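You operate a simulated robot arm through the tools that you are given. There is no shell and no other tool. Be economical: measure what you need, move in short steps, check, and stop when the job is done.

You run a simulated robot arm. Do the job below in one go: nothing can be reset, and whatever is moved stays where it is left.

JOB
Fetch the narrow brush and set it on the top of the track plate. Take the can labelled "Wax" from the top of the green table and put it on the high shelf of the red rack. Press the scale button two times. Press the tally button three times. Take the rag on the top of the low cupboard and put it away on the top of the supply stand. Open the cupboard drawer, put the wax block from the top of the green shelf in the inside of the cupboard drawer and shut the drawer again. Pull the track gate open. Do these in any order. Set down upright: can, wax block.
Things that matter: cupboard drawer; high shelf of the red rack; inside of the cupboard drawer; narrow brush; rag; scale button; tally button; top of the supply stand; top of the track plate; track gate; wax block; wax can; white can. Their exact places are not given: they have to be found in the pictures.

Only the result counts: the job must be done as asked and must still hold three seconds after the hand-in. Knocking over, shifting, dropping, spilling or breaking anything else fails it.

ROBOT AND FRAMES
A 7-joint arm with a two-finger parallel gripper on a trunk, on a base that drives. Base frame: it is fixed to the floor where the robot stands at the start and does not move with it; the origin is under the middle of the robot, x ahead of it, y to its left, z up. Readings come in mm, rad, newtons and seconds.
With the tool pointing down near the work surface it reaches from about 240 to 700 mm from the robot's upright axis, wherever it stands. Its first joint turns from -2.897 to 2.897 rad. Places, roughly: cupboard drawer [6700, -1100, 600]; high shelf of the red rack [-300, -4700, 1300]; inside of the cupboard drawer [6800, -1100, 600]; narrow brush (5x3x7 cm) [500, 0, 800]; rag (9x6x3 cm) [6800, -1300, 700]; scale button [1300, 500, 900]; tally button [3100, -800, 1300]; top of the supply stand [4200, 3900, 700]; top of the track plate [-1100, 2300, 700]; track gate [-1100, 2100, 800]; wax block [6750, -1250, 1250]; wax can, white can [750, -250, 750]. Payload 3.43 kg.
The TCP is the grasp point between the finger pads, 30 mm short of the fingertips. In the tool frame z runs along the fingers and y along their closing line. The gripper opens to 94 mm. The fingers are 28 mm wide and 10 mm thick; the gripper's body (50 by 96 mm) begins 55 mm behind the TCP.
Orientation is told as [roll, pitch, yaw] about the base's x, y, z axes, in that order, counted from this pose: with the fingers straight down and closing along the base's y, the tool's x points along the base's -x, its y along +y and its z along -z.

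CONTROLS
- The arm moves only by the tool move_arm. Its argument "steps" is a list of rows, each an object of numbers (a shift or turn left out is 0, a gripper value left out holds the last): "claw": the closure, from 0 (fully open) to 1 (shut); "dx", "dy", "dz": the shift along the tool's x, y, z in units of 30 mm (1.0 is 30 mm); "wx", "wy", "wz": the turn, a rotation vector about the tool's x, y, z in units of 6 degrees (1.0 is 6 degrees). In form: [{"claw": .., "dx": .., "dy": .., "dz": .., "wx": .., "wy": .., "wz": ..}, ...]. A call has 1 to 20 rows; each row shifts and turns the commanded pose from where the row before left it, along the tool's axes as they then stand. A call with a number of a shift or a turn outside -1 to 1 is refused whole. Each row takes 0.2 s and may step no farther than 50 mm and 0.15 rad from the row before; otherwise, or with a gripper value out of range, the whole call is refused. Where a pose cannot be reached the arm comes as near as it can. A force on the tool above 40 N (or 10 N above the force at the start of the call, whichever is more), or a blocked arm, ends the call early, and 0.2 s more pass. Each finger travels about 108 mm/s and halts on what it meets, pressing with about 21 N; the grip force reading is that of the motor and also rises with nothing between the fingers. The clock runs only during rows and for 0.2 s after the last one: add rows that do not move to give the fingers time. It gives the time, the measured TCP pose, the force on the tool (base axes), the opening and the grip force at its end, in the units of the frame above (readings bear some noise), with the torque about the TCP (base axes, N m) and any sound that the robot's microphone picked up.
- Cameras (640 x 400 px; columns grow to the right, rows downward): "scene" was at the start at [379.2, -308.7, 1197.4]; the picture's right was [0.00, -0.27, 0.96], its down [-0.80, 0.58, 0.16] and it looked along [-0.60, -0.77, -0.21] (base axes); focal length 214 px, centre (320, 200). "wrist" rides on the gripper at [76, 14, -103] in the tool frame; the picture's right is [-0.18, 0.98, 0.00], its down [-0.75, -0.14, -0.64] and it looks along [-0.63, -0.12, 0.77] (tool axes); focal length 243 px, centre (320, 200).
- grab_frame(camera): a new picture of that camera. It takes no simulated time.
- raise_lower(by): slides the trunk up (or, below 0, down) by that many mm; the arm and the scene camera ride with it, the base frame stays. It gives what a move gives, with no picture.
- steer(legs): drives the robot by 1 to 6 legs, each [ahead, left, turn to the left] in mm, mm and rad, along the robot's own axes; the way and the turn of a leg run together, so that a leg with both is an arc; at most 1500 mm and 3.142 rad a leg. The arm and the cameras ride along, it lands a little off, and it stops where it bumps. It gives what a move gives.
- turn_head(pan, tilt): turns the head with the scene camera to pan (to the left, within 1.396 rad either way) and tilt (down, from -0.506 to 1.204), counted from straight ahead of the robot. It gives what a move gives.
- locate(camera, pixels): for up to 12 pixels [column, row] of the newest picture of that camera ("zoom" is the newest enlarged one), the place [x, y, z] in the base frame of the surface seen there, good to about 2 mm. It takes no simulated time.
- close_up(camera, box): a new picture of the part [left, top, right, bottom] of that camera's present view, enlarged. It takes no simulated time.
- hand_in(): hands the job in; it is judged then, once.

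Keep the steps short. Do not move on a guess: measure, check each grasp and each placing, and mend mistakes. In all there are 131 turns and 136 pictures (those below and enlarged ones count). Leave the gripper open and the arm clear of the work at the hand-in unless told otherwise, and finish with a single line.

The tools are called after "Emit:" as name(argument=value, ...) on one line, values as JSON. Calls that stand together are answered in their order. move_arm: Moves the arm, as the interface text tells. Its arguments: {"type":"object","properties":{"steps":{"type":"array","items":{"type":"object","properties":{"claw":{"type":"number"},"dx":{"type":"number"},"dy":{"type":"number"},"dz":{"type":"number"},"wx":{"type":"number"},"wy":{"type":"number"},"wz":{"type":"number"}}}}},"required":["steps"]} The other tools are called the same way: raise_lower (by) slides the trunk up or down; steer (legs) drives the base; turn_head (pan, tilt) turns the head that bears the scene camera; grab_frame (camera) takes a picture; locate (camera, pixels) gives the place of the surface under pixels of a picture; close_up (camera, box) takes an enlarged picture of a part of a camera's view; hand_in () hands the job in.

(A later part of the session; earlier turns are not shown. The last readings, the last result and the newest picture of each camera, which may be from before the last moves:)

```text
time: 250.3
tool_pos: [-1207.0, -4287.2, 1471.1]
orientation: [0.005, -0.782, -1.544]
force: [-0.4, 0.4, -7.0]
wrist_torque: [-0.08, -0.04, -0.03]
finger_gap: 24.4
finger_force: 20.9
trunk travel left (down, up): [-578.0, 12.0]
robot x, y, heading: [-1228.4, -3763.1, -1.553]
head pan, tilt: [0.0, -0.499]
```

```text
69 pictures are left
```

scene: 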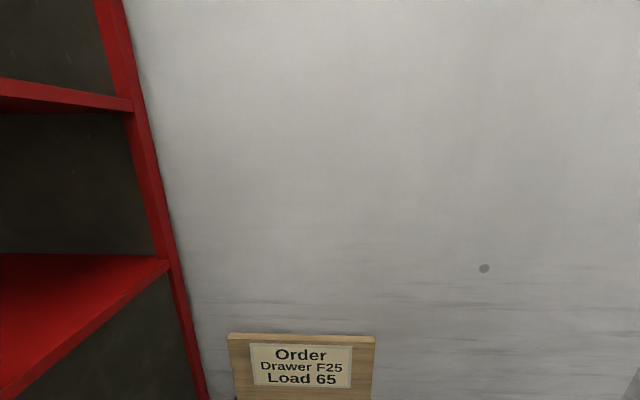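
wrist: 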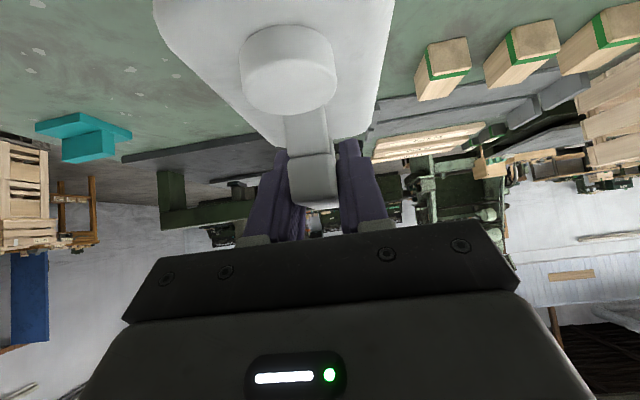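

Emit:
steer(legs=[[0, 860, -0.02]])

Emit:
grab_frame(camera="scene")

Emit:
grab_frame(camera="wrist")

```text
time: 254.9
tool_pos: [-358.2, -4278.8, 1471.5]
orientation: [0.003, -0.782, -1.571]
force: [1.0, 0.5, -7.4]
wrist_torque: [-0.07, 0.0, 0.01]
finger_gap: 24.3
finger_force: 21.1
trunk travel left (down, up): [-578.0, 12.0]
robot x, y, heading: [-361.1, -3754.8, -1.574]
head pan, tilt: [0.0, -0.499]
```

```text
68 pictures are left
```

scene: 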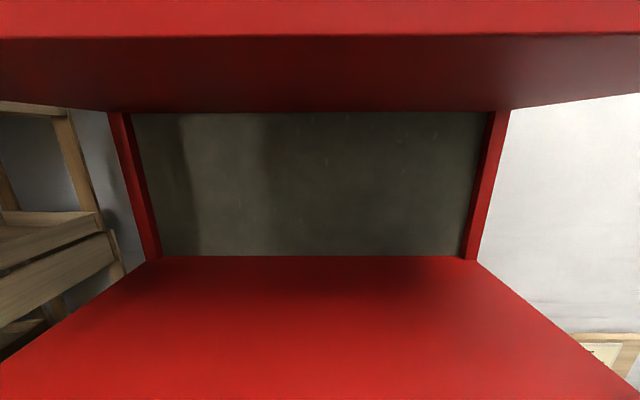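

```text
67 pictures are left
```

wrist: 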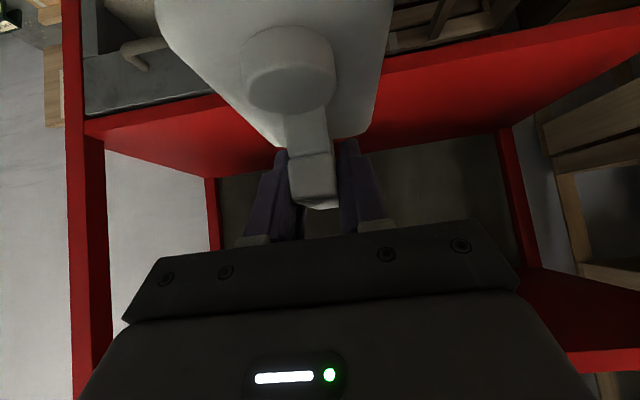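

Shelf is clear. Drive 310 mm forward so the can is over the shelf.

Emit:
steer(legs=[[310, 0, 0]])

Emit:
grab_frame(camera="wrist")

```text
time: 257.0
tool_pos: [-358.3, -4590.5, 1472.0]
orientation: [0.007, -0.78, -1.568]
force: [-0.6, -0.4, -6.1]
wrist_torque: [-0.07, -0.01, -0.02]
finger_gap: 24.4
finger_force: 20.8
trunk travel left (down, up): [-578.0, 12.0]
robot x, y, heading: [-363.9, -4060.3, -1.577]
head pan, tilt: [0.0, -0.499]
```

```text
66 pictures are left
```

wrist: 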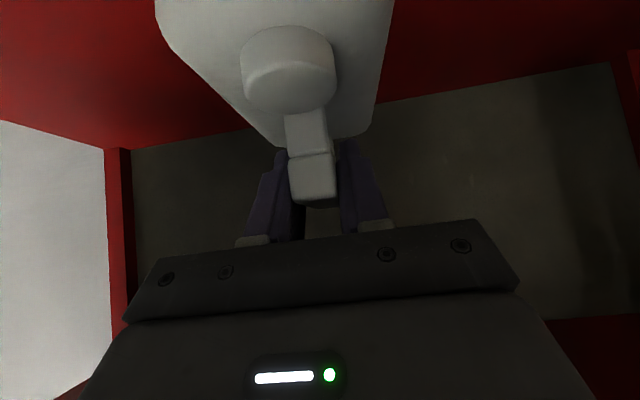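

Emit:
move_arm(steps=[{"dx": 0.15, "dz": 0.15}, {"dx": 0.14, "dz": 0.14}, {"dx": 0.05, "dz": 0.05}, {"dx": 0.03, "dz": 0.03}, {}])

```text
time: 258.2
tool_pos: [-358.0, -4590.0, 1457.1]
orientation: [0.004, -0.783, -1.569]
force: [0.7, -0.8, 3.2]
wrist_torque: [0.57, 0.17, -0.04]
finger_gap: 24.4
finger_force: 21.6
trunk travel left (down, up): [-578.0, 12.0]
robot x, y, heading: [-368.8, -4064.4, -1.572]
head pan, tilt: [0.0, -0.499]
```

Contact made. Release and withdraw along the tool axis.

Emit:
move_arm(steps=[{"claw": 0.6}, {"claw": 0}, {}, {}, {"dz": -0.7}, {"dz": -1}, {"dz": -1}, {}])

Emit:
grab_frame(camera="wrist")

```text
time: 259.7
tool_pos: [-356.5, -4547.6, 1491.0]
orientation: [0.005, -0.761, -1.568]
force: [1.2, -8.6, -13.7]
wrist_torque: [1.57, 0.17, -0.11]
finger_gap: 94.2
finger_force: 0.1
trunk travel left (down, up): [-578.0, 12.0]
robot x, y, heading: [-364.6, -4062.3, -1.579]
head pan, tilt: [0.0, -0.499]
stopped in row 7: the force on the tool passed its limit at 52 N (the readings are from after the stop); the commanded pose is now the measured one
```

```text
65 pictures are left
```

wrist: 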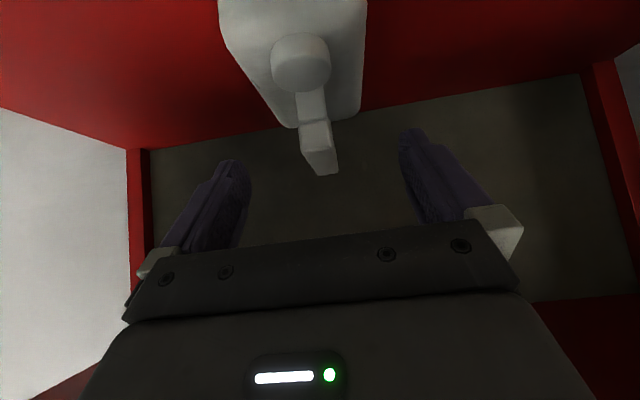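

The wrist touched the upper board; the can is released and standing. Ease down slightly and drive straight back.

Emit:
move_arm(steps=[{"dx": 0.12, "dz": 0.12}, {}])

Emit:
steer(legs=[[-320, 0, 0]])

Emit:
grab_frame(camera="scene")

```text
time: 260.3
tool_pos: [-356.7, -4547.0, 1486.9]
orientation: [0.005, -0.765, -1.569]
force: [-0.2, 0.2, -0.2]
wrist_torque: [0.0, 0.0, 0.03]
finger_gap: 94.1
finger_force: 0.1
trunk travel left (down, up): [-578.0, 12.0]
robot x, y, heading: [-364.9, -4064.4, -1.576]
head pan, tilt: [0.0, -0.499]
```

```text
time: 262.4
tool_pos: [-355.7, -4226.2, 1487.7]
orientation: [0.004, -0.765, -1.566]
force: [-0.8, 0.1, -0.1]
wrist_torque: [0.0, 0.01, -0.05]
finger_gap: 94.0
finger_force: 0.0
trunk travel left (down, up): [-578.0, 12.0]
robot x, y, heading: [-366.6, -3745.4, -1.57]
head pan, tilt: [0.0, -0.499]
```

```text
64 pictures are left
```

scene: 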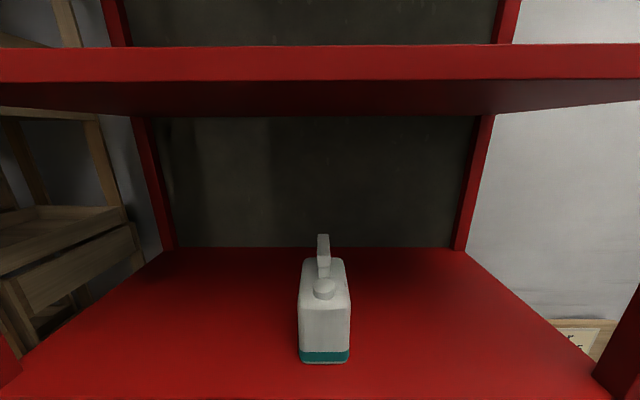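

The can stands upright on the high shelf. Restore the tool to vertical, lower the trunk, and drive out toward the scale's far side.

Emit:
move_arm(steps=[{"wy": 1}, {"wy": 1}, {"wy": 1}, {"wy": 1}, {"wy": 1}, {"wy": 1}, {"wy": 1}, {"wy": 0.3}, {}])

Emit:
raise_lower(by=-250)

Emit:
steer(legs=[[0, -880, 0], [-1120, 0, 0], [-1120, 0, 0], [0, 1250, 0], [0, 1250, 0], [0, 0, 1.57]])

Emit:
grab_frame(camera="scene")

```text
time: 264.4
tool_pos: [-354.5, -4226.4, 1485.9]
orientation: [0.002, 0.0, -1.563]
force: [0.2, -0.2, 0.4]
wrist_torque: [-0.04, -0.04, -0.03]
finger_gap: 93.9
finger_force: 0.0
trunk travel left (down, up): [-578.0, 12.0]
robot x, y, heading: [-363.8, -3745.0, -1.572]
head pan, tilt: [0.0, -0.499]
```

```text
time: 267.0
tool_pos: [-354.2, -4225.8, 1236.4]
orientation: [0.002, -0.001, -1.562]
force: [0.4, -0.3, -0.1]
wrist_torque: [0.04, -0.01, 0.0]
finger_gap: 94.1
finger_force: 0.1
trunk travel left (down, up): [-328.0, 262.0]
robot x, y, heading: [-366.5, -3742.1, -1.575]
head pan, tilt: [0.0, -0.499]
```

```text
time: 298.0
tool_pos: [1743.5, -1473.1, 1236.2]
orientation: [0.004, -0.001, 0.031]
force: [-0.1, 0.2, -0.3]
wrist_torque: [0.04, -0.02, 0.0]
finger_gap: 94.0
finger_force: 0.0
trunk travel left (down, up): [-328.0, 262.0]
robot x, y, heading: [1260.2, -1492.1, 0.02]
head pan, tilt: [0.0, -0.499]
```

```text
63 pictures are left
```

scene: 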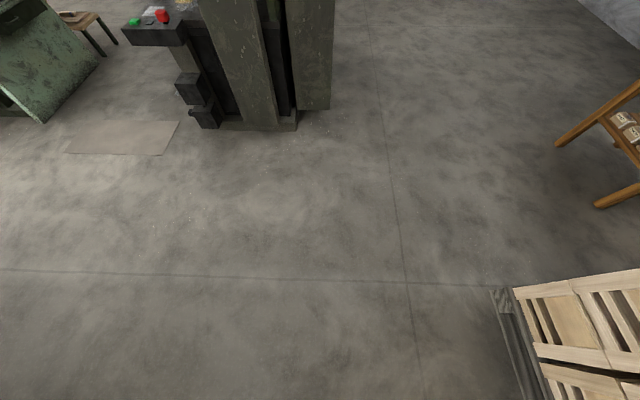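

Emit:
locate(camera="scene", pixels=[[132, 22], [160, 15], [152, 10], [260, 128], [330, 105], [120, 140], [180, 90], [210, 120], [570, 140], [140, 40]])

Emit:
close_up(camera="scene", box=[100, 0, 340, 140])

```text
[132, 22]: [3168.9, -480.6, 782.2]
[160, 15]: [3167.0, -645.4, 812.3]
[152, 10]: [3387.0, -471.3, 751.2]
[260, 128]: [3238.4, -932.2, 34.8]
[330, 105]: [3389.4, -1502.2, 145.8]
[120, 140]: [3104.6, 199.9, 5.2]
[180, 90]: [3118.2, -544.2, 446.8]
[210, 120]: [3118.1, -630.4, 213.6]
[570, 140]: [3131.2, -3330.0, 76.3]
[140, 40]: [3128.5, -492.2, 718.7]
```

```text
2.67 times, centred on (220, 70) of scene
```

zoom: 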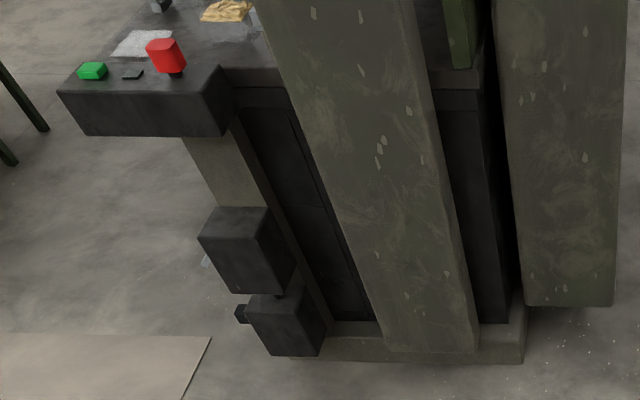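

The press machine with the tally is ahead. Drive to (2300,-800), raise the trunk and look at its front.

Emit:
steer(legs=[[1060, 670, -0.02]])

Emit:
raise_lower(by=200)

Emit:
grab_frame(camera="scene")

```text
time: 304.2
tool_pos: [2772.7, -802.8, 1236.1]
orientation: [0.003, -0.002, 0.009]
force: [0.2, 0.1, 0.5]
wrist_torque: [-0.01, 0.04, 0.0]
finger_gap: 94.2
finger_force: 0.0
trunk travel left (down, up): [-328.0, 262.0]
robot x, y, heading: [2287.1, -813.2, -0.003]
head pan, tilt: [0.0, -0.499]
```

```text
time: 306.4
tool_pos: [2772.7, -801.8, 1435.3]
orientation: [0.002, 0.001, 0.007]
force: [-0.5, -0.2, 0.0]
wrist_torque: [-0.01, 0.02, 0.02]
finger_gap: 93.9
finger_force: 0.0
trunk travel left (down, up): [-528.0, 62.0]
robot x, y, heading: [2291.3, -810.5, -0.001]
head pan, tilt: [0.0, -0.499]
```

```text
61 pictures are left
```

scene: 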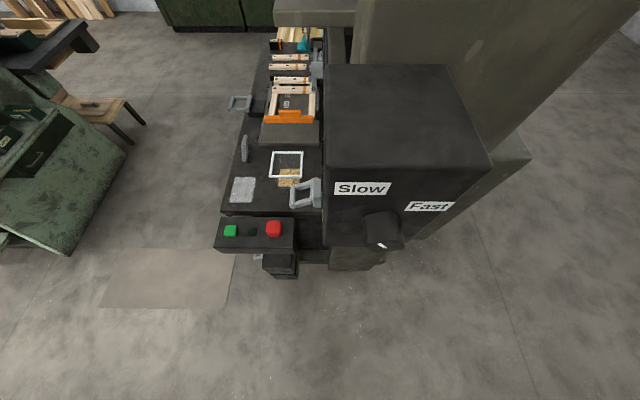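

Emit:
close_up(camera="scene", box=[300, 140, 460, 270])

Emit:
locate(camera="scene", pixels=[[385, 230], [345, 205], [420, 190], [350, 120], [275, 230], [430, 120]])

Emit:
grab_frame(camera="wrist")

```text
3.08 times, centred on (380, 205) of scene
```

zoom: 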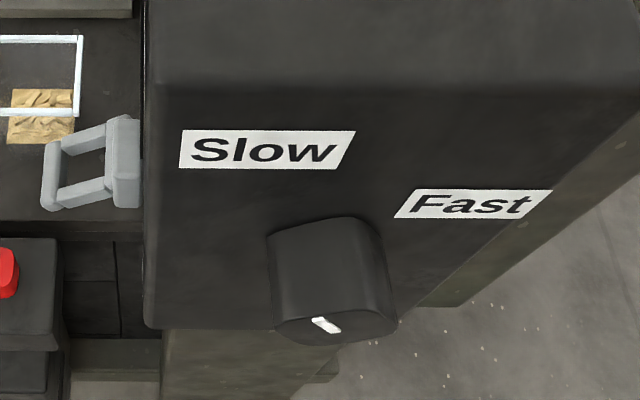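

```text
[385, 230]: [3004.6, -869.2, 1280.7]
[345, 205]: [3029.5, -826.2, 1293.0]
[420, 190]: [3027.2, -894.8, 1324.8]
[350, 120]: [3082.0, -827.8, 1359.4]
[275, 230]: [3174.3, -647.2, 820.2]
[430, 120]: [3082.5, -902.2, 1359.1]
```

```text
59 pictures are left
```

wrist: 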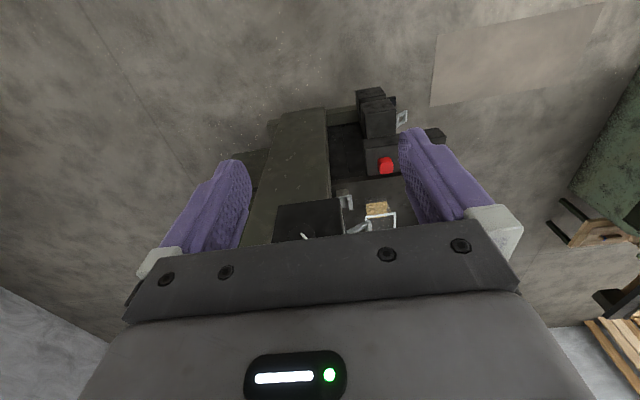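

Emit:
locate(camera="zoom", pixels=[[125, 150], [125, 195], [50, 185], [90, 130], [90, 190], [148, 250], [148, 120]])

Emit:
close_up(camera="scene", box=[280, 165, 340, 220])

```text
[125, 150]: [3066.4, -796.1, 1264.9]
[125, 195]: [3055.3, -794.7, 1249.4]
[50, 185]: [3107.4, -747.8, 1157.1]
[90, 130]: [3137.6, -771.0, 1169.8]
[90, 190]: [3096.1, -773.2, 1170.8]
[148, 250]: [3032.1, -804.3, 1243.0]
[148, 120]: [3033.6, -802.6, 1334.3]
```

```text
7.27 times, centred on (310, 192) of scene
```

zoom: 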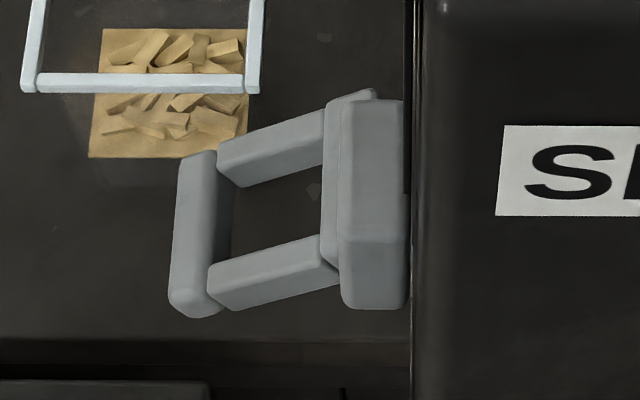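

There may be a button on the box's left side. Move to view it from the left.

Emit:
steer(legs=[[190, 700, 0], [0, 0, -0.855]])

Emit:
grab_frame(camera="scene")

```text
time: 312.6
tool_pos: [2804.3, -466.8, 1435.9]
orientation: [0.004, -0.002, -0.853]
force: [-0.1, -0.3, -0.7]
wrist_torque: [-0.03, -0.02, 0.0]
finger_gap: 94.1
finger_force: 0.1
trunk travel left (down, up): [-528.0, 62.0]
robot x, y, heading: [2481.4, -107.4, -0.861]
head pan, tilt: [0.0, -0.499]
```

```text
57 pictures are left
```

scene: 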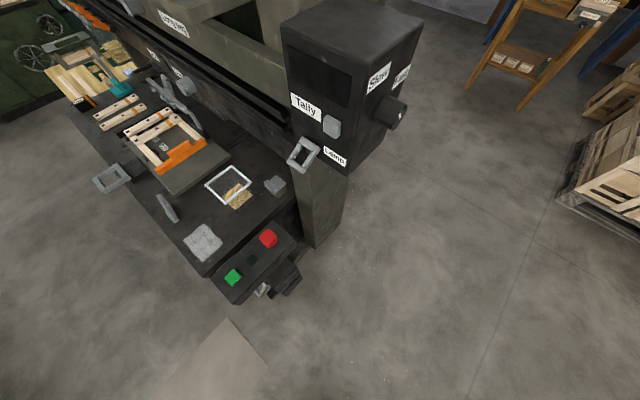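

Found it: "Tally" label and a grey button on the box's left face. Zoom and measure.

Emit:
close_up(camera="scene", box=[270, 60, 420, 190])

Emit:
locate(camera="zoom", pixels=[[262, 205], [285, 205], [270, 185], [270, 225], [298, 200], [140, 145], [220, 190], [150, 265], [260, 300], [180, 80], [300, 280], [310, 110]])

```text
3.08 times, centred on (345, 125) of scene
```

zoom: 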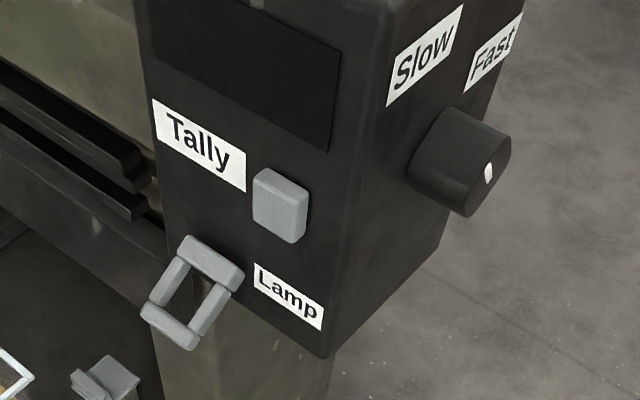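

```text
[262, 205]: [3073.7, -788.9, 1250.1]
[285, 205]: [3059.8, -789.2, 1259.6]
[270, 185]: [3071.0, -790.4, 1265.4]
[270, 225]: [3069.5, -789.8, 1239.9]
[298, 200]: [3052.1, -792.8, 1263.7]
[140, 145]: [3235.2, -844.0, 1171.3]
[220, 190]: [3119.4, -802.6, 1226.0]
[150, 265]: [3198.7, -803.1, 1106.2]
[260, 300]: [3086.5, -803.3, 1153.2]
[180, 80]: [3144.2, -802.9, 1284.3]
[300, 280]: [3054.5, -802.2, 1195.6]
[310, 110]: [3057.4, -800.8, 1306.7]
```

Tally button: face at (3064,-789,1252), protruding toward +y. I'll face -y in front of it, close the fingers, tilt 60° forward.

Emit:
steer(legs=[[0, 0, -0.71], [25, 574, 0]])

Emit:
raise_lower(by=-180)

Emit:
move_arm(steps=[{"claw": 1, "wy": -1}, {"wy": -1}, {"wy": -1}, {"wy": -1}, {"wy": -1}, {"wy": -1}, {"wy": -1}, {"wy": -1}, {"wy": -1}, {"wy": -1}, {}])

Emit:
grab_frame(camera="scene")

```text
time: 317.7
tool_pos: [3063.5, -614.5, 1436.1]
orientation: [0.003, 0.0, -1.561]
force: [-0.7, 0.7, 0.3]
wrist_torque: [-0.01, 0.03, 0.02]
finger_gap: 93.8
finger_force: 0.1
trunk travel left (down, up): [-528.0, 62.0]
robot x, y, heading: [3049.4, -125.5, -1.572]
head pan, tilt: [0.0, -0.499]
```

```text
time: 319.7
tool_pos: [3061.9, -614.2, 1256.7]
orientation: [0.004, 0.001, -1.56]
force: [-0.4, -0.9, 0.5]
wrist_torque: [-0.03, 0.01, -0.03]
finger_gap: 94.1
finger_force: 0.0
trunk travel left (down, up): [-348.0, 242.0]
robot x, y, heading: [3052.5, -131.1, -1.57]
head pan, tilt: [0.0, -0.499]
```

```text
time: 322.1
tool_pos: [3062.8, -612.8, 1256.5]
orientation: [0.006, -1.048, -1.568]
force: [-0.6, 0.1, -0.2]
wrist_torque: [0.0, -0.01, 0.01]
finger_gap: 0.3
finger_force: 20.8
trunk travel left (down, up): [-348.0, 242.0]
robot x, y, heading: [3049.4, -132.1, -1.572]
head pan, tilt: [0.0, -0.499]
```

```text
55 pictures are left
```

scene: 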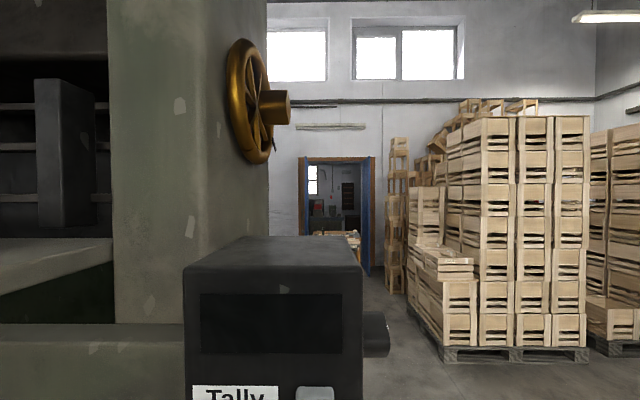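

Emit:
locate(camera="scene", pixels=[[300, 393], [315, 395], [330, 393], [350, 350], [315, 388]])

Emit:
move_arm(steps=[{"dx": -0.457, "dz": 0.79}, {"dx": -0.457, "dz": 0.79}, {"dx": -0.457, "dz": 0.79}, {"dx": -0.457, "dz": 0.79}, {"dx": -0.3, "dz": 0.52}, {}])

Emit:
grab_frame(camera="wrist")

```text
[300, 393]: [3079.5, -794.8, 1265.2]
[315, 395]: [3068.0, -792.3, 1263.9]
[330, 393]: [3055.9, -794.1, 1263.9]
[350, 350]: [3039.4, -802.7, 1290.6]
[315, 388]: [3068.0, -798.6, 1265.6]
```

```text
time: 323.5
tool_pos: [3061.6, -742.4, 1256.7]
orientation: [0.008, -1.046, -1.565]
force: [-0.8, 0.3, -0.2]
wrist_torque: [0.0, 0.02, 0.02]
finger_gap: 0.0
finger_force: 21.2
trunk travel left (down, up): [-348.0, 242.0]
robot x, y, heading: [3050.0, -131.1, -1.577]
head pan, tilt: [0.0, -0.499]
```

```text
54 pictures are left
```

wrist: 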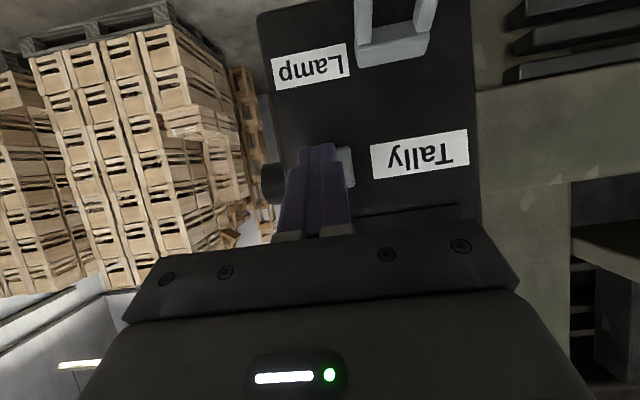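

Shift 5 mm, then press forward gently.

Emit:
move_arm(steps=[{"dy": 0.17}, {"dx": -0.087, "dz": 0.15}, {"dx": -0.087, "dz": 0.15}, {"dx": -0.087, "dz": 0.15}, {}])

```text
time: 324.7
tool_pos: [3068.3, -757.1, 1255.0]
orientation: [0.006, -1.048, -1.565]
force: [0.9, 1.0, -0.4]
wrist_torque: [0.03, 0.02, 0.02]
finger_gap: 0.0
finger_force: 21.0
trunk travel left (down, up): [-348.0, 242.0]
robot x, y, heading: [3048.2, -129.9, -1.567]
head pan, tilt: [0.0, -0.499]
```

Emit:
move_arm(steps=[{"dx": -0.058, "dz": 0.1}, {"dx": -0.058, "dz": 0.1}, {}])

```text
time: 325.5
tool_pos: [3069.1, -763.7, 1256.7]
orientation: [0.008, -1.046, -1.568]
force: [-1.6, 3.9, 0.2]
wrist_torque: [0.05, 0.0, -0.06]
finger_gap: 0.2
finger_force: 20.6
trunk travel left (down, up): [-348.0, 242.0]
robot x, y, heading: [3052.3, -133.4, -1.569]
head pan, tilt: [0.0, -0.499]
heard: click
```

A click: press 1. Back off and press again.

Emit:
move_arm(steps=[{"dx": 0.145, "dz": -0.25}, {"dx": 0.145, "dz": -0.25}, {}, {"dx": -0.145, "dz": 0.25}, {"dx": -0.145, "dz": 0.25}, {}])

Emit:
move_arm(steps=[{"dx": 0.145, "dz": -0.25}, {"dx": 0.145, "dz": -0.25}, {}, {"dx": -0.145, "dz": 0.25}, {"dx": -0.145, "dz": 0.25}, {}])

```text
time: 326.9
tool_pos: [3070.1, -763.6, 1254.8]
orientation: [0.009, -1.047, -1.567]
force: [-0.4, 4.1, -1.6]
wrist_torque: [0.04, 0.03, -0.03]
finger_gap: 0.0
finger_force: 20.7
trunk travel left (down, up): [-348.0, 242.0]
robot x, y, heading: [3050.1, -130.8, -1.574]
head pan, tilt: [0.0, -0.499]
heard: click
```

```text
time: 328.3
tool_pos: [3068.7, -764.7, 1255.1]
orientation: [0.008, -1.048, -1.565]
force: [0.3, 3.8, -1.3]
wrist_torque: [0.06, 0.01, 0.04]
finger_gap: 0.0
finger_force: 20.9
trunk travel left (down, up): [-348.0, 242.0]
robot x, y, heading: [3054.5, -131.6, -1.567]
head pan, tilt: [0.0, -0.499]
heard: click
```

Three clicks. Withdraw and check the display.

Emit:
move_arm(steps=[{"dx": 0.4, "dz": -0.7}, {"dx": 0.5, "dz": -0.86}, {"dx": 0.5, "dz": -0.86}, {"dx": 0.5, "dz": -0.86}, {"dx": 0.5, "dz": -0.86}, {}])

Emit:
grab_frame(camera="scene")

```text
time: 329.7
tool_pos: [3067.1, -622.6, 1254.9]
orientation: [0.009, -1.047, -1.568]
force: [0.2, 0.2, 0.2]
wrist_torque: [0.0, 0.03, 0.0]
finger_gap: 0.0
finger_force: 21.0
trunk travel left (down, up): [-348.0, 242.0]
robot x, y, heading: [3049.9, -132.3, -1.567]
head pan, tilt: [0.0, -0.499]
```

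```text
53 pictures are left
```

scene: 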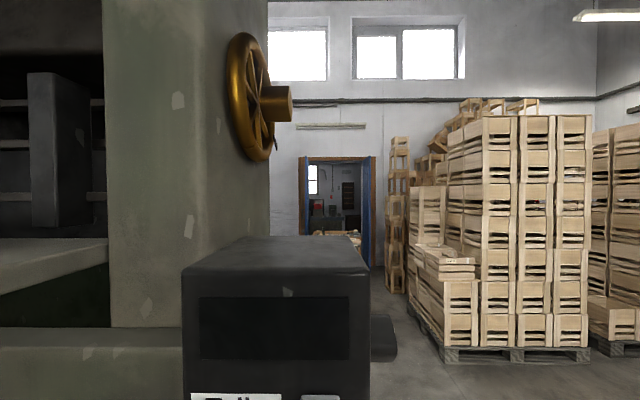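

Go to the scale: tool back to vertical, drive around to (1850,490) facing -x, lower trunk.

Emit:
move_arm(steps=[{"wy": 1}, {"wy": 1}, {"wy": 1}, {"wy": 1}, {"wy": 1}, {"wy": 1}, {"wy": 1}, {"wy": 1}, {"wy": 1}, {"wy": 1}, {}])

Emit:
steer(legs=[[-200, 0, 0], [0, 0, -1.575], [1180, -422, 0]])

Emit:
raise_lower(by=-200)

Emit:
grab_frame(camera="scene")

```text
time: 332.1
tool_pos: [3067.0, -620.1, 1256.3]
orientation: [0.004, 0.0, -1.561]
force: [0.1, -0.4, 0.2]
wrist_torque: [0.01, -0.01, 0.0]
finger_gap: 0.0
finger_force: 21.1
trunk travel left (down, up): [-348.0, 242.0]
robot x, y, heading: [3051.7, -129.9, -1.568]
head pan, tilt: [0.0, -0.499]
```

```text
time: 343.4
tool_pos: [1386.6, 458.2, 1255.7]
orientation: [0.003, 0.001, -3.112]
force: [-0.1, -0.5, 0.2]
wrist_torque: [-0.01, -0.01, -0.02]
finger_gap: 0.0
finger_force: 21.3
trunk travel left (down, up): [-348.0, 242.0]
robot x, y, heading: [1874.6, 480.1, -3.122]
head pan, tilt: [0.0, -0.499]
```

```text
time: 345.6
tool_pos: [1387.6, 459.7, 1056.9]
orientation: [0.003, -0.001, -3.113]
force: [-1.3, 0.4, -0.9]
wrist_torque: [0.01, -0.03, -0.01]
finger_gap: 0.1
finger_force: 21.3
trunk travel left (down, up): [-148.0, 442.0]
robot x, y, heading: [1873.5, 482.7, -3.124]
head pan, tilt: [0.0, -0.499]
```

```text
52 pictures are left
```

scene: 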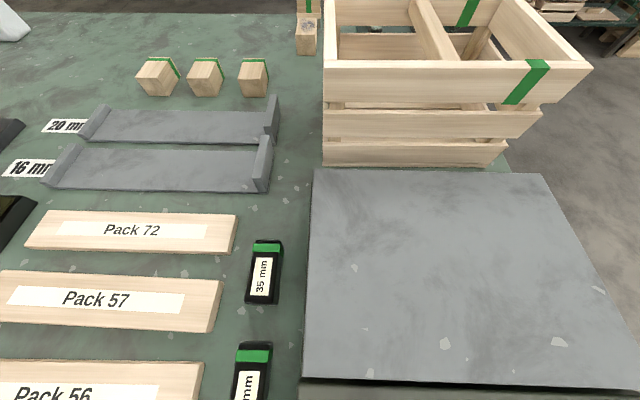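

Emit:
grab_frame(camera="wrist")

Emit:
close_up(camera="wrist", box=[160, 0, 480, 200])

```text
51 pictures are left
```

wrist: 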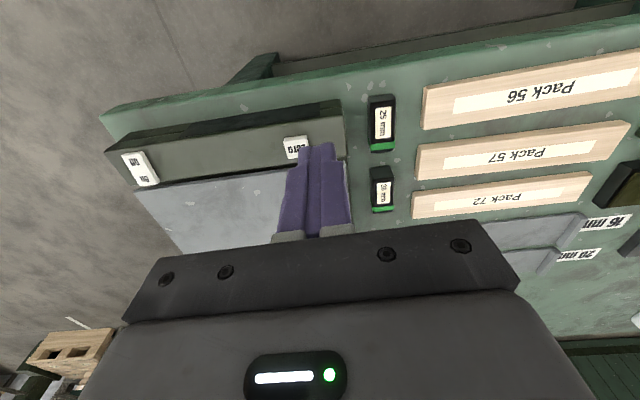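

```text
2.00 times, centred on (320, 100) of wrist
```

zoom: 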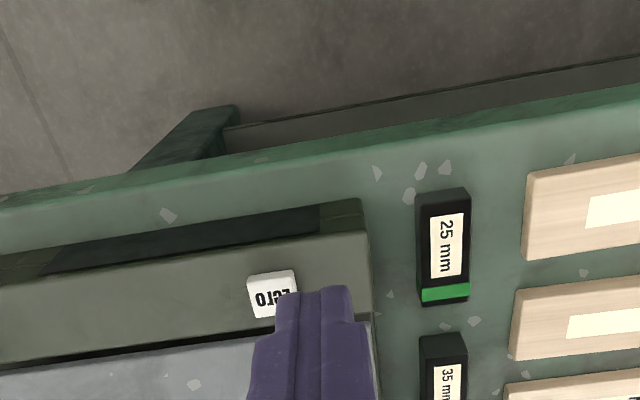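

The right one is the "Zero" button (y≈493, matching the given place). Measure it.

Emit:
locate(camera="zoom", pixels=[[255, 280], [290, 275], [262, 310], [272, 293], [240, 270], [320, 260]])

```text
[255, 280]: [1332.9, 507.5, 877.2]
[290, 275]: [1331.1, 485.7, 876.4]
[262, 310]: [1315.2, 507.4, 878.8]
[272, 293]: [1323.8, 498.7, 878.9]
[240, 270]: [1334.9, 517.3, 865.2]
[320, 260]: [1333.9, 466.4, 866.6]
```

Emit:
move_arm(steps=[{"dx": -0.74, "dy": -0.424}, {"dx": -0.74, "dy": -0.424}, {"dx": -0.74, "dy": -0.424}, {"dz": 0.9}, {"dz": 0.9}, {"dz": 0.9}, {"dz": 0.9}, {"dz": 0.8}, {}])

Emit:
grab_frame(camera="wrist")

```text
time: 347.6
tool_pos: [1319.1, 494.4, 922.5]
orientation: [0.004, 0.001, -3.114]
force: [0.0, -0.1, 0.6]
wrist_torque: [-0.01, 0.02, -0.05]
finger_gap: 0.0
finger_force: 21.4
trunk travel left (down, up): [-148.0, 442.0]
robot x, y, heading: [1874.9, 484.7, -3.124]
head pan, tilt: [0.0, -0.499]
```

```text
49 pictures are left
```

wrist: 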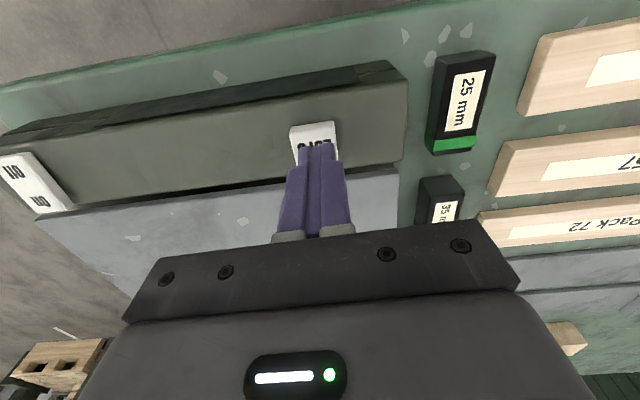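

Emit:
move_arm(steps=[{"dz": 0.3}, {"dz": 0.2}, {"dz": 0.13}, {}])

```text
time: 348.6
tool_pos: [1319.7, 494.5, 904.6]
orientation: [0.005, 0.001, -3.112]
force: [0.9, 1.7, 3.3]
wrist_torque: [0.07, -0.02, 0.01]
finger_gap: 0.0
finger_force: 21.3
trunk travel left (down, up): [-148.0, 442.0]
robot x, y, heading: [1876.8, 486.7, -3.123]
head pan, tilt: [0.0, -0.499]
heard: click
```

Click one. Release and press a second time, then rise.

Emit:
move_arm(steps=[{"dz": -0.3}, {"dz": -0.3}, {}, {"dz": 0.3}, {"dz": 0.3}, {}])

Emit:
move_arm(steps=[{"dz": -0.8}, {"dz": -1}, {"dz": -1}, {"dz": -1}, {"dz": -1}, {"dz": -1}, {"claw": 0}, {}])

```text
time: 350.0
tool_pos: [1319.8, 493.6, 903.9]
orientation: [0.003, 0.001, -3.115]
force: [-0.2, 0.8, 2.4]
wrist_torque: [0.04, -0.01, -0.01]
finger_gap: 0.1
finger_force: 20.7
trunk travel left (down, up): [-148.0, 442.0]
robot x, y, heading: [1876.2, 483.1, -3.127]
head pan, tilt: [0.0, -0.499]
heard: click
```

```text
time: 351.8
tool_pos: [1319.6, 494.5, 1080.2]
orientation: [0.004, 0.0, -3.114]
force: [0.8, -0.2, 0.1]
wrist_torque: [0.01, -0.01, 0.04]
finger_gap: 94.0
finger_force: 0.0
trunk travel left (down, up): [-148.0, 442.0]
robot x, y, heading: [1877.7, 484.2, -3.123]
head pan, tilt: [0.0, -0.499]
```

Two clicks. Pull the arm in, turn around, and head for the cupboard; look on the way.

Emit:
move_arm(steps=[{"dx": 1}, {"dx": 1}, {"dx": 1}, {"dx": 0.7}, {"dz": -1}, {"dz": -1}, {}])

Emit:
steer(legs=[[0, 0, 3.123], [700, -290, 0]])

Emit:
grab_frame(camera="scene")

```text
time: 353.4
tool_pos: [1430.2, 498.3, 1138.3]
orientation: [0.003, 0.0, -3.114]
force: [0.3, -0.2, -0.5]
wrist_torque: [-0.01, 0.0, 0.02]
finger_gap: 94.0
finger_force: 0.1
trunk travel left (down, up): [-148.0, 442.0]
robot x, y, heading: [1874.9, 482.5, -3.125]
head pan, tilt: [0.0, -0.499]
```

```text
time: 364.9
tool_pos: [3027.4, 200.0, 1139.2]
orientation: [0.004, 0.001, 0.036]
force: [0.2, -0.3, 1.0]
wrist_torque: [0.02, -0.02, -0.01]
finger_gap: 94.1
finger_force: 0.0
trunk travel left (down, up): [-148.0, 442.0]
robot x, y, heading: [2583.5, 209.6, 0.028]
head pan, tilt: [0.0, -0.499]
```

```text
48 pictures are left
```

scene: 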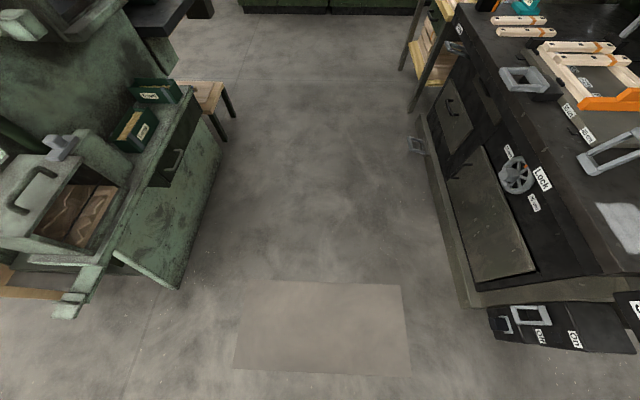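

Emit:
locate(camera="scene", pixels=[[178, 288], [115, 255], [225, 140], [465, 305], [420, 150], [400, 70], [245, 10], [410, 10], [500, 335], [410, 145], [190, 20]])

```text
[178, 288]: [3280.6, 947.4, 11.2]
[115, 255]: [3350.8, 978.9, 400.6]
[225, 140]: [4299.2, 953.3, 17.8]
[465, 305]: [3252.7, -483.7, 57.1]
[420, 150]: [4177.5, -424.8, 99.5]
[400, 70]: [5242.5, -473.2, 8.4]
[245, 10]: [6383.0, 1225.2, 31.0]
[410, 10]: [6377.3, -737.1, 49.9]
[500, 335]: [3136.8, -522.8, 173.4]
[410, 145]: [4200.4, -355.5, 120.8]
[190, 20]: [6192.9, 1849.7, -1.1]
```

Emit:
steer(legs=[[0, 60, -0.028], [1500, 0, 0], [1250, 0, 0], [0, 0, -0.6]])

Emit:
grab_frame(camera="scene")

```text
time: 380.4
tool_pos: [5689.0, 51.6, 1138.9]
orientation: [0.003, 0.0, -0.564]
force: [0.5, 0.5, -0.9]
wrist_torque: [-0.03, 0.0, 0.0]
finger_gap: 94.0
finger_force: 0.1
trunk travel left (down, up): [-148.0, 442.0]
robot x, y, heading: [5328.4, 312.3, -0.574]
head pan, tilt: [0.0, -0.499]
```

```text
47 pictures are left
```

scene: 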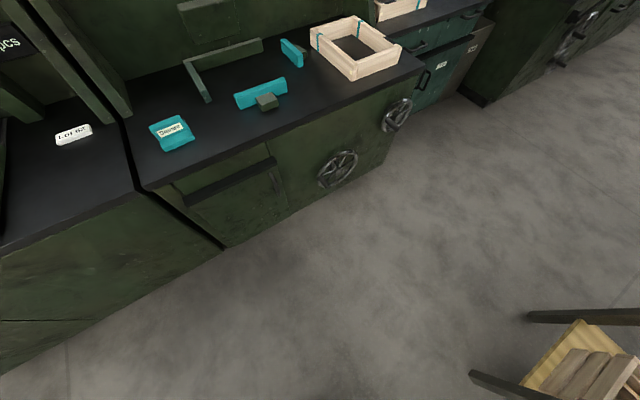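

Emit:
locate(camera="scene", pixels=[[430, 80], [450, 70], [470, 40], [395, 25], [380, 165], [530, 320], [480, 380], [480, 100], [580, 50], [600, 330]])

Emit:
close_up(camera="scene", box=[340, 0, 560, 130])

```text
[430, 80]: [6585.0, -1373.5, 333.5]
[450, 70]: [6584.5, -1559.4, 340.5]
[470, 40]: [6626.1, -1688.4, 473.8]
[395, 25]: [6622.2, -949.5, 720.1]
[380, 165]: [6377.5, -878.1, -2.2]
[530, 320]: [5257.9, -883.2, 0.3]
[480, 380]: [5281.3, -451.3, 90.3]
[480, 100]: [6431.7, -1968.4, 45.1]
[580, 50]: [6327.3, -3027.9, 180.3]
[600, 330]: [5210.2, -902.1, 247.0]
```

```text
2.91 times, centred on (450, 65) of scene
```

zoom: 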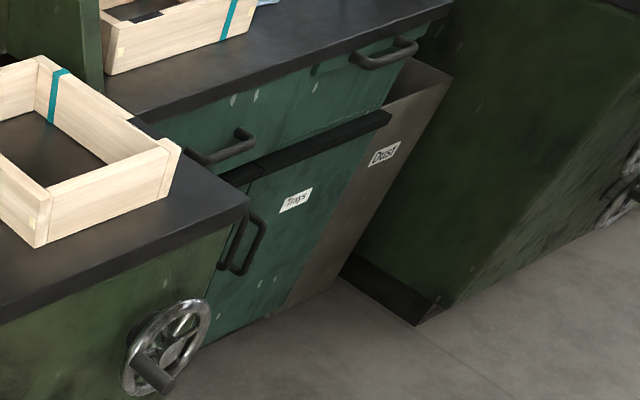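

Cupboard with drawers is at x≈6590, y -900…-1690. Drive to (5800,-1150) facing it.

Emit:
steer(legs=[[0, 0, 0.574], [470, 0, 0], [0, -1460, 0]])

Emit:
grab_frame(camera="scene")

```text
time: 391.5
tool_pos: [6238.6, -1150.3, 1138.5]
orientation: [0.004, 0.001, -0.001]
force: [-0.3, 0.5, -0.4]
wrist_torque: [-0.01, -0.02, -0.02]
finger_gap: 94.3
finger_force: 0.1
trunk travel left (down, up): [-148.0, 442.0]
robot x, y, heading: [5793.5, -1123.7, -0.008]
head pan, tilt: [0.0, -0.499]
```

```text
45 pictures are left
```

scene: 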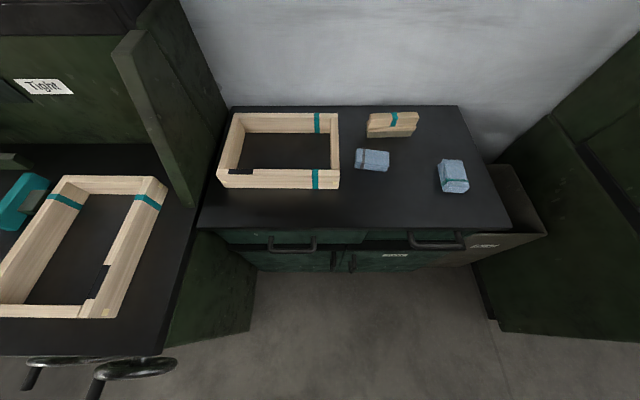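

Emit:
locate(camera="scene", pixels=[[372, 160], [453, 172], [395, 122], [292, 248], [435, 245], [300, 218], [450, 215], [292, 238], [350, 260], [260, 115]])

Emit:
close_up(camera="scene", box=[340, 100, 480, 200])

Emit:
close_up(camera="scene", box=[210, 210, 490, 290])

```text
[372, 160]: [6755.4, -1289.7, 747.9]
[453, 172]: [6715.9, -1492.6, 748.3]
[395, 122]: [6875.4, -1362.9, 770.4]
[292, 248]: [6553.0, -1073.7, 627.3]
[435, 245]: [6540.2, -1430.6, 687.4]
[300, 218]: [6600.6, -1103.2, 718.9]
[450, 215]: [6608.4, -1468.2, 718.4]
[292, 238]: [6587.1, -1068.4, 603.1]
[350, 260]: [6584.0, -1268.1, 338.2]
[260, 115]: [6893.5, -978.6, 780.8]
```

```text
4.00 times, centred on (410, 150) of scene
```

zoom: 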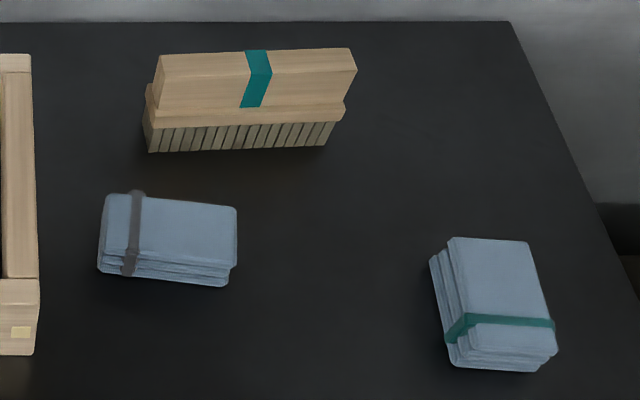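

```text
2.29 times, centred on (350, 250) of scene
```

zoom: 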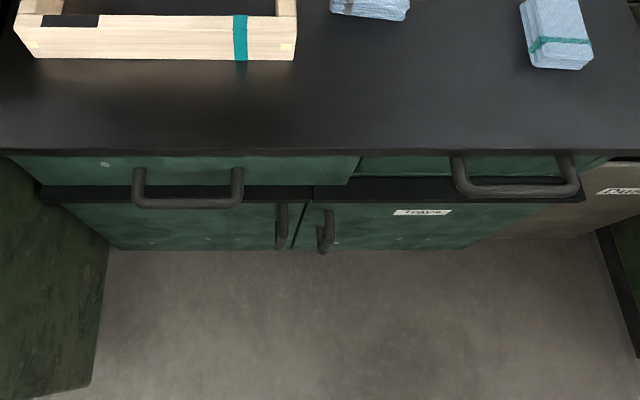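

The gray-banded rag at (6755,-1290) matches. First the left drawer (handle ≈(6550,-1075,627)): I'll lower the trunk, roll the tool 90° and tilt it 60° forward.

Emit:
raise_lower(by=-146)

Emit:
steer(legs=[[100, 60, 0.008]])

Emit:
move_arm(steps=[{"wz": -1}, {"wz": -1}, {"wz": -1}, {"wz": -1}, {"wz": -1}, {"wz": -1}, {"wz": -1}, {"wz": -1}, {"wz": -1}, {"wz": -1}, {"wz": -1}, {"wz": -1}, {"wz": -1}, {"wz": -1}, {"wz": -1}, {}])

Emit:
move_arm(steps=[{"wx": 1}, {"wx": 1}, {"wx": 1}, {"wx": 1}, {"wx": 1}, {"wx": 1}, {"wx": 1}, {"wx": 1}, {"wx": 1}, {"wx": 1}, {}])

Emit:
grab_frame(camera="scene")

```text
time: 393.3
tool_pos: [6238.4, -1150.4, 991.8]
orientation: [0.004, -0.001, 0.002]
force: [0.6, -0.6, 0.1]
wrist_torque: [0.02, -0.01, -0.04]
finger_gap: 93.9
finger_force: 0.1
trunk travel left (down, up): [-2.0, 588.0]
robot x, y, heading: [5791.9, -1122.0, -0.01]
head pan, tilt: [0.0, -0.499]
```

```text
time: 394.5
tool_pos: [6341.2, -1087.6, 992.4]
orientation: [0.003, 0.001, 0.007]
force: [-1.0, -0.1, 0.0]
wrist_torque: [-0.02, -0.02, 0.01]
finger_gap: 94.0
finger_force: 0.1
trunk travel left (down, up): [-2.0, 588.0]
robot x, y, heading: [5897.6, -1063.4, 0.001]
head pan, tilt: [0.0, -0.499]
```

```text
time: 397.9
tool_pos: [6341.5, -1087.3, 992.6]
orientation: [0.0, -0.003, 1.579]
force: [-0.3, -0.5, 0.5]
wrist_torque: [0.0, -0.02, -0.01]
finger_gap: 93.9
finger_force: 0.2
trunk travel left (down, up): [-2.0, 588.0]
robot x, y, heading: [5895.2, -1061.1, 0.003]
head pan, tilt: [0.0, -0.499]
```

```text
time: 400.3
tool_pos: [6349.2, -1088.9, 1011.6]
orientation: [-1.047, -0.005, 1.577]
force: [0.2, 0.4, -1.1]
wrist_torque: [0.03, 0.0, 0.02]
finger_gap: 93.9
finger_force: 0.1
out of reach, approached as far as the arm can: row 8, 10
trunk travel left (down, up): [-2.0, 588.0]
robot x, y, heading: [5899.9, -1064.9, -0.003]
head pan, tilt: [0.0, -0.499]
```

```text
42 pictures are left
```

scene: 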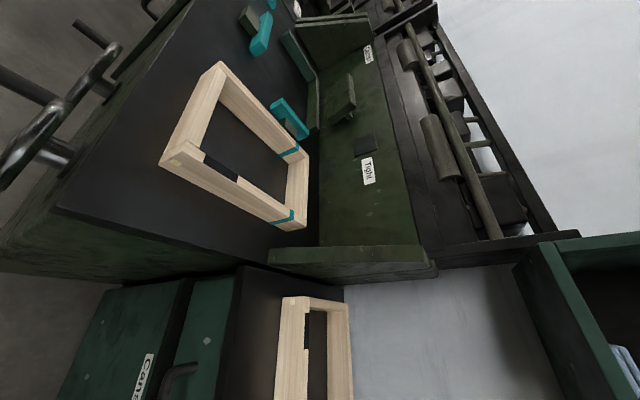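

Tilt works. Move down toward the handle, stopping ~60 mm short.

Emit:
move_arm(steps=[{"claw": 0.4, "dz": 0.866, "dy": 0.72, "dx": -0.04}, {"dz": 0.866, "dy": 0.72, "dx": -0.04}, {"dz": 0.866, "dy": 0.72, "dx": -0.04}, {"dz": 0.866, "dy": 0.72, "dx": -0.04}, {"dz": 0.866, "dy": 0.72, "dx": -0.04}, {"dz": 0.866, "dy": 0.72, "dx": -0.04}, {"dz": 0.866, "dy": 0.72, "dx": -0.04}, {"dz": 0.866, "dy": 0.72, "dx": -0.04}, {"dz": 0.866, "dy": 0.72, "dx": -0.04}, {"dz": 0.866, "dy": 0.72, "dx": -0.04}, {"dz": 0.866, "dy": 0.72, "dx": -0.04}, {"dz": 0.866, "dy": 0.72, "dx": -0.04}, {}])

Emit:
grab_frame(camera="wrist")

Emit:
grab_frame(camera="scene")

```text
time: 403.1
tool_pos: [6487.0, -1073.6, 639.0]
orientation: [-1.048, -0.003, 1.579]
force: [-0.7, -0.2, 0.3]
wrist_torque: [0.0, -0.01, 0.05]
finger_gap: 56.2
finger_force: 0.1
out of reach, approached as far as the arm can: row 1
trunk travel left (down, up): [-2.0, 588.0]
robot x, y, heading: [5896.7, -1061.8, -0.002]
head pan, tilt: [0.0, -0.499]
```

```text
41 pictures are left
```

wrist: 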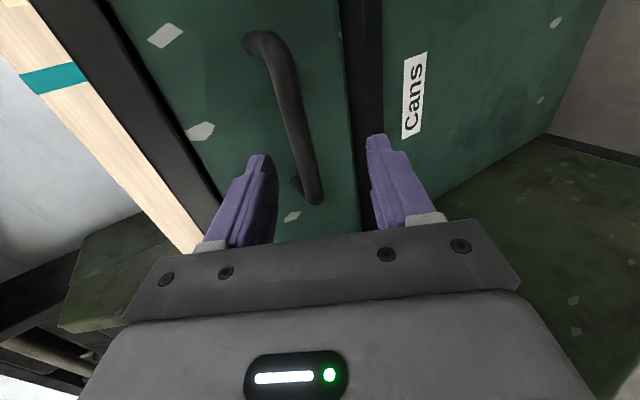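

```text
40 pictures are left
```

scene: 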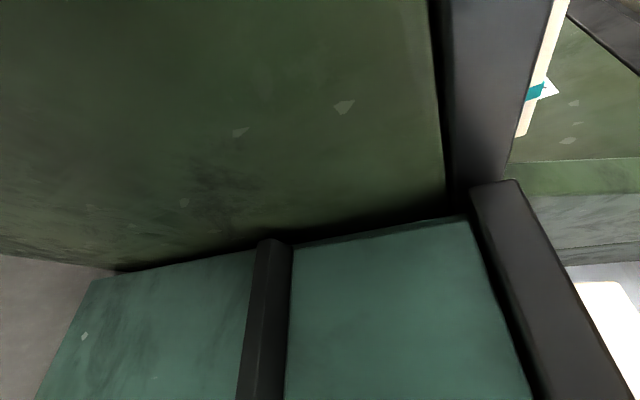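

Measure the handle bar, the drawer front and the countertop edge in the wrist view.

Emit:
locate(camera="wrist", pixels=[[285, 90], [297, 130], [270, 50], [315, 190], [305, 195], [288, 130], [310, 130], [225, 130], [330, 150], [190, 170], [360, 100], [150, 100]])

```text
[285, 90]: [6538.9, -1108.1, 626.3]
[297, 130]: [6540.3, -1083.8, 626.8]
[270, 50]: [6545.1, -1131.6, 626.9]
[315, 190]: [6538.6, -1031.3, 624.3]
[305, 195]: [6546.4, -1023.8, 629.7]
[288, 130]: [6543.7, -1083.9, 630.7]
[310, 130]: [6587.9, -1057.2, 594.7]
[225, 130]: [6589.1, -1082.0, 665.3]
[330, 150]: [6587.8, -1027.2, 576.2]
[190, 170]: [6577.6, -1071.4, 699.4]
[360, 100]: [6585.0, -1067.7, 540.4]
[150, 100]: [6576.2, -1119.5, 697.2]
```

Bar centre ≈(6546,·,624), front at 6588. Move in with a 44 mm opening and grip.

Emit:
move_arm(steps=[{"claw": 0.53}, {}, {"dz": 0.56, "dy": -0.183}, {"dz": 0.56, "dy": -0.183}, {"dz": 0.56, "dy": -0.183}, {}, {"claw": 1}, {}, {}, {}])

Emit:
grab_frame(camera="wrist")

```text
time: 405.3
tool_pos: [6537.1, -1071.8, 628.4]
orientation: [-1.042, -0.004, 1.577]
force: [-18.8, -1.2, -27.5]
wrist_torque: [-0.11, 0.38, -0.21]
finger_gap: 15.7
finger_force: 45.4
trunk travel left (down, up): [-2.0, 588.0]
robot x, y, heading: [5899.4, -1062.4, -0.006]
head pan, tilt: [0.0, -0.499]
```

```text
39 pictures are left
```

wrist: 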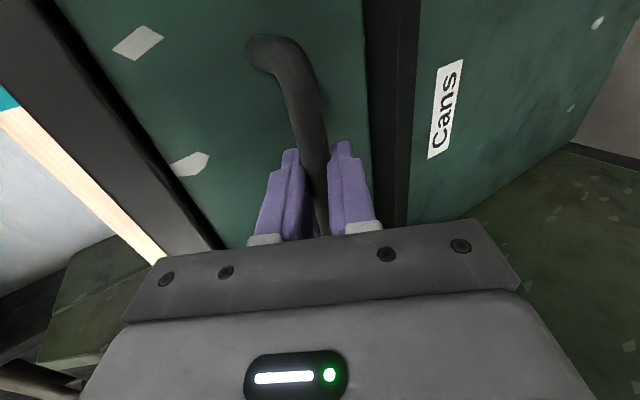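

Gripped (15.7 mm). Relieve the side load, then pull by driving back.

Emit:
move_arm(steps=[{"dy": 0.12}, {}])

Emit:
steer(legs=[[-120, 0, 0]])

Emit:
steer(legs=[[-110, 0, 0]])

Emit:
grab_frame(camera="wrist")

```text
time: 405.9
tool_pos: [6537.0, -1072.1, 627.8]
orientation: [-1.047, -0.003, 1.578]
force: [-20.6, -3.8, -8.5]
wrist_torque: [0.39, 0.17, 0.36]
finger_gap: 15.6
finger_force: 44.5
trunk travel left (down, up): [-2.0, 588.0]
robot x, y, heading: [5898.5, -1061.0, -0.006]
head pan, tilt: [0.0, -0.499]
```

```text
time: 407.1
tool_pos: [6417.8, -1072.3, 627.2]
orientation: [-1.05, -0.003, 1.577]
force: [0.2, 1.0, 2.5]
wrist_torque: [-0.17, -0.06, -0.38]
finger_gap: 16.0
finger_force: 44.7
trunk travel left (down, up): [-2.0, 588.0]
robot x, y, heading: [5776.8, -1063.3, -0.006]
head pan, tilt: [0.0, -0.499]
```

```text
time: 408.3
tool_pos: [6309.6, -1072.5, 627.3]
orientation: [-1.049, -0.004, 1.577]
force: [-0.6, -1.8, 2.3]
wrist_torque: [-0.15, -0.07, -0.33]
finger_gap: 15.7
finger_force: 44.8
trunk travel left (down, up): [-2.0, 588.0]
robot x, y, heading: [5664.8, -1059.9, -0.006]
head pan, tilt: [0.0, -0.499]
```

```text
38 pictures are left
```

wrist: 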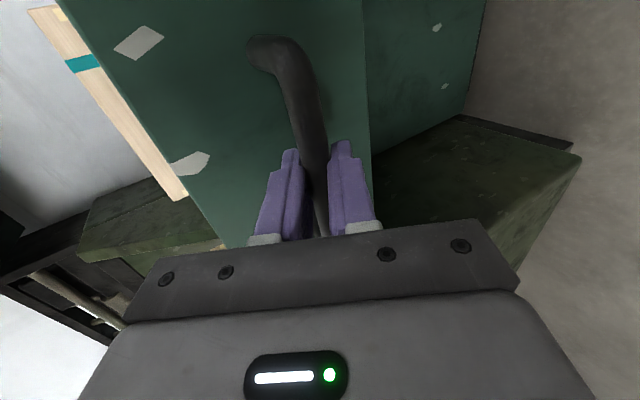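

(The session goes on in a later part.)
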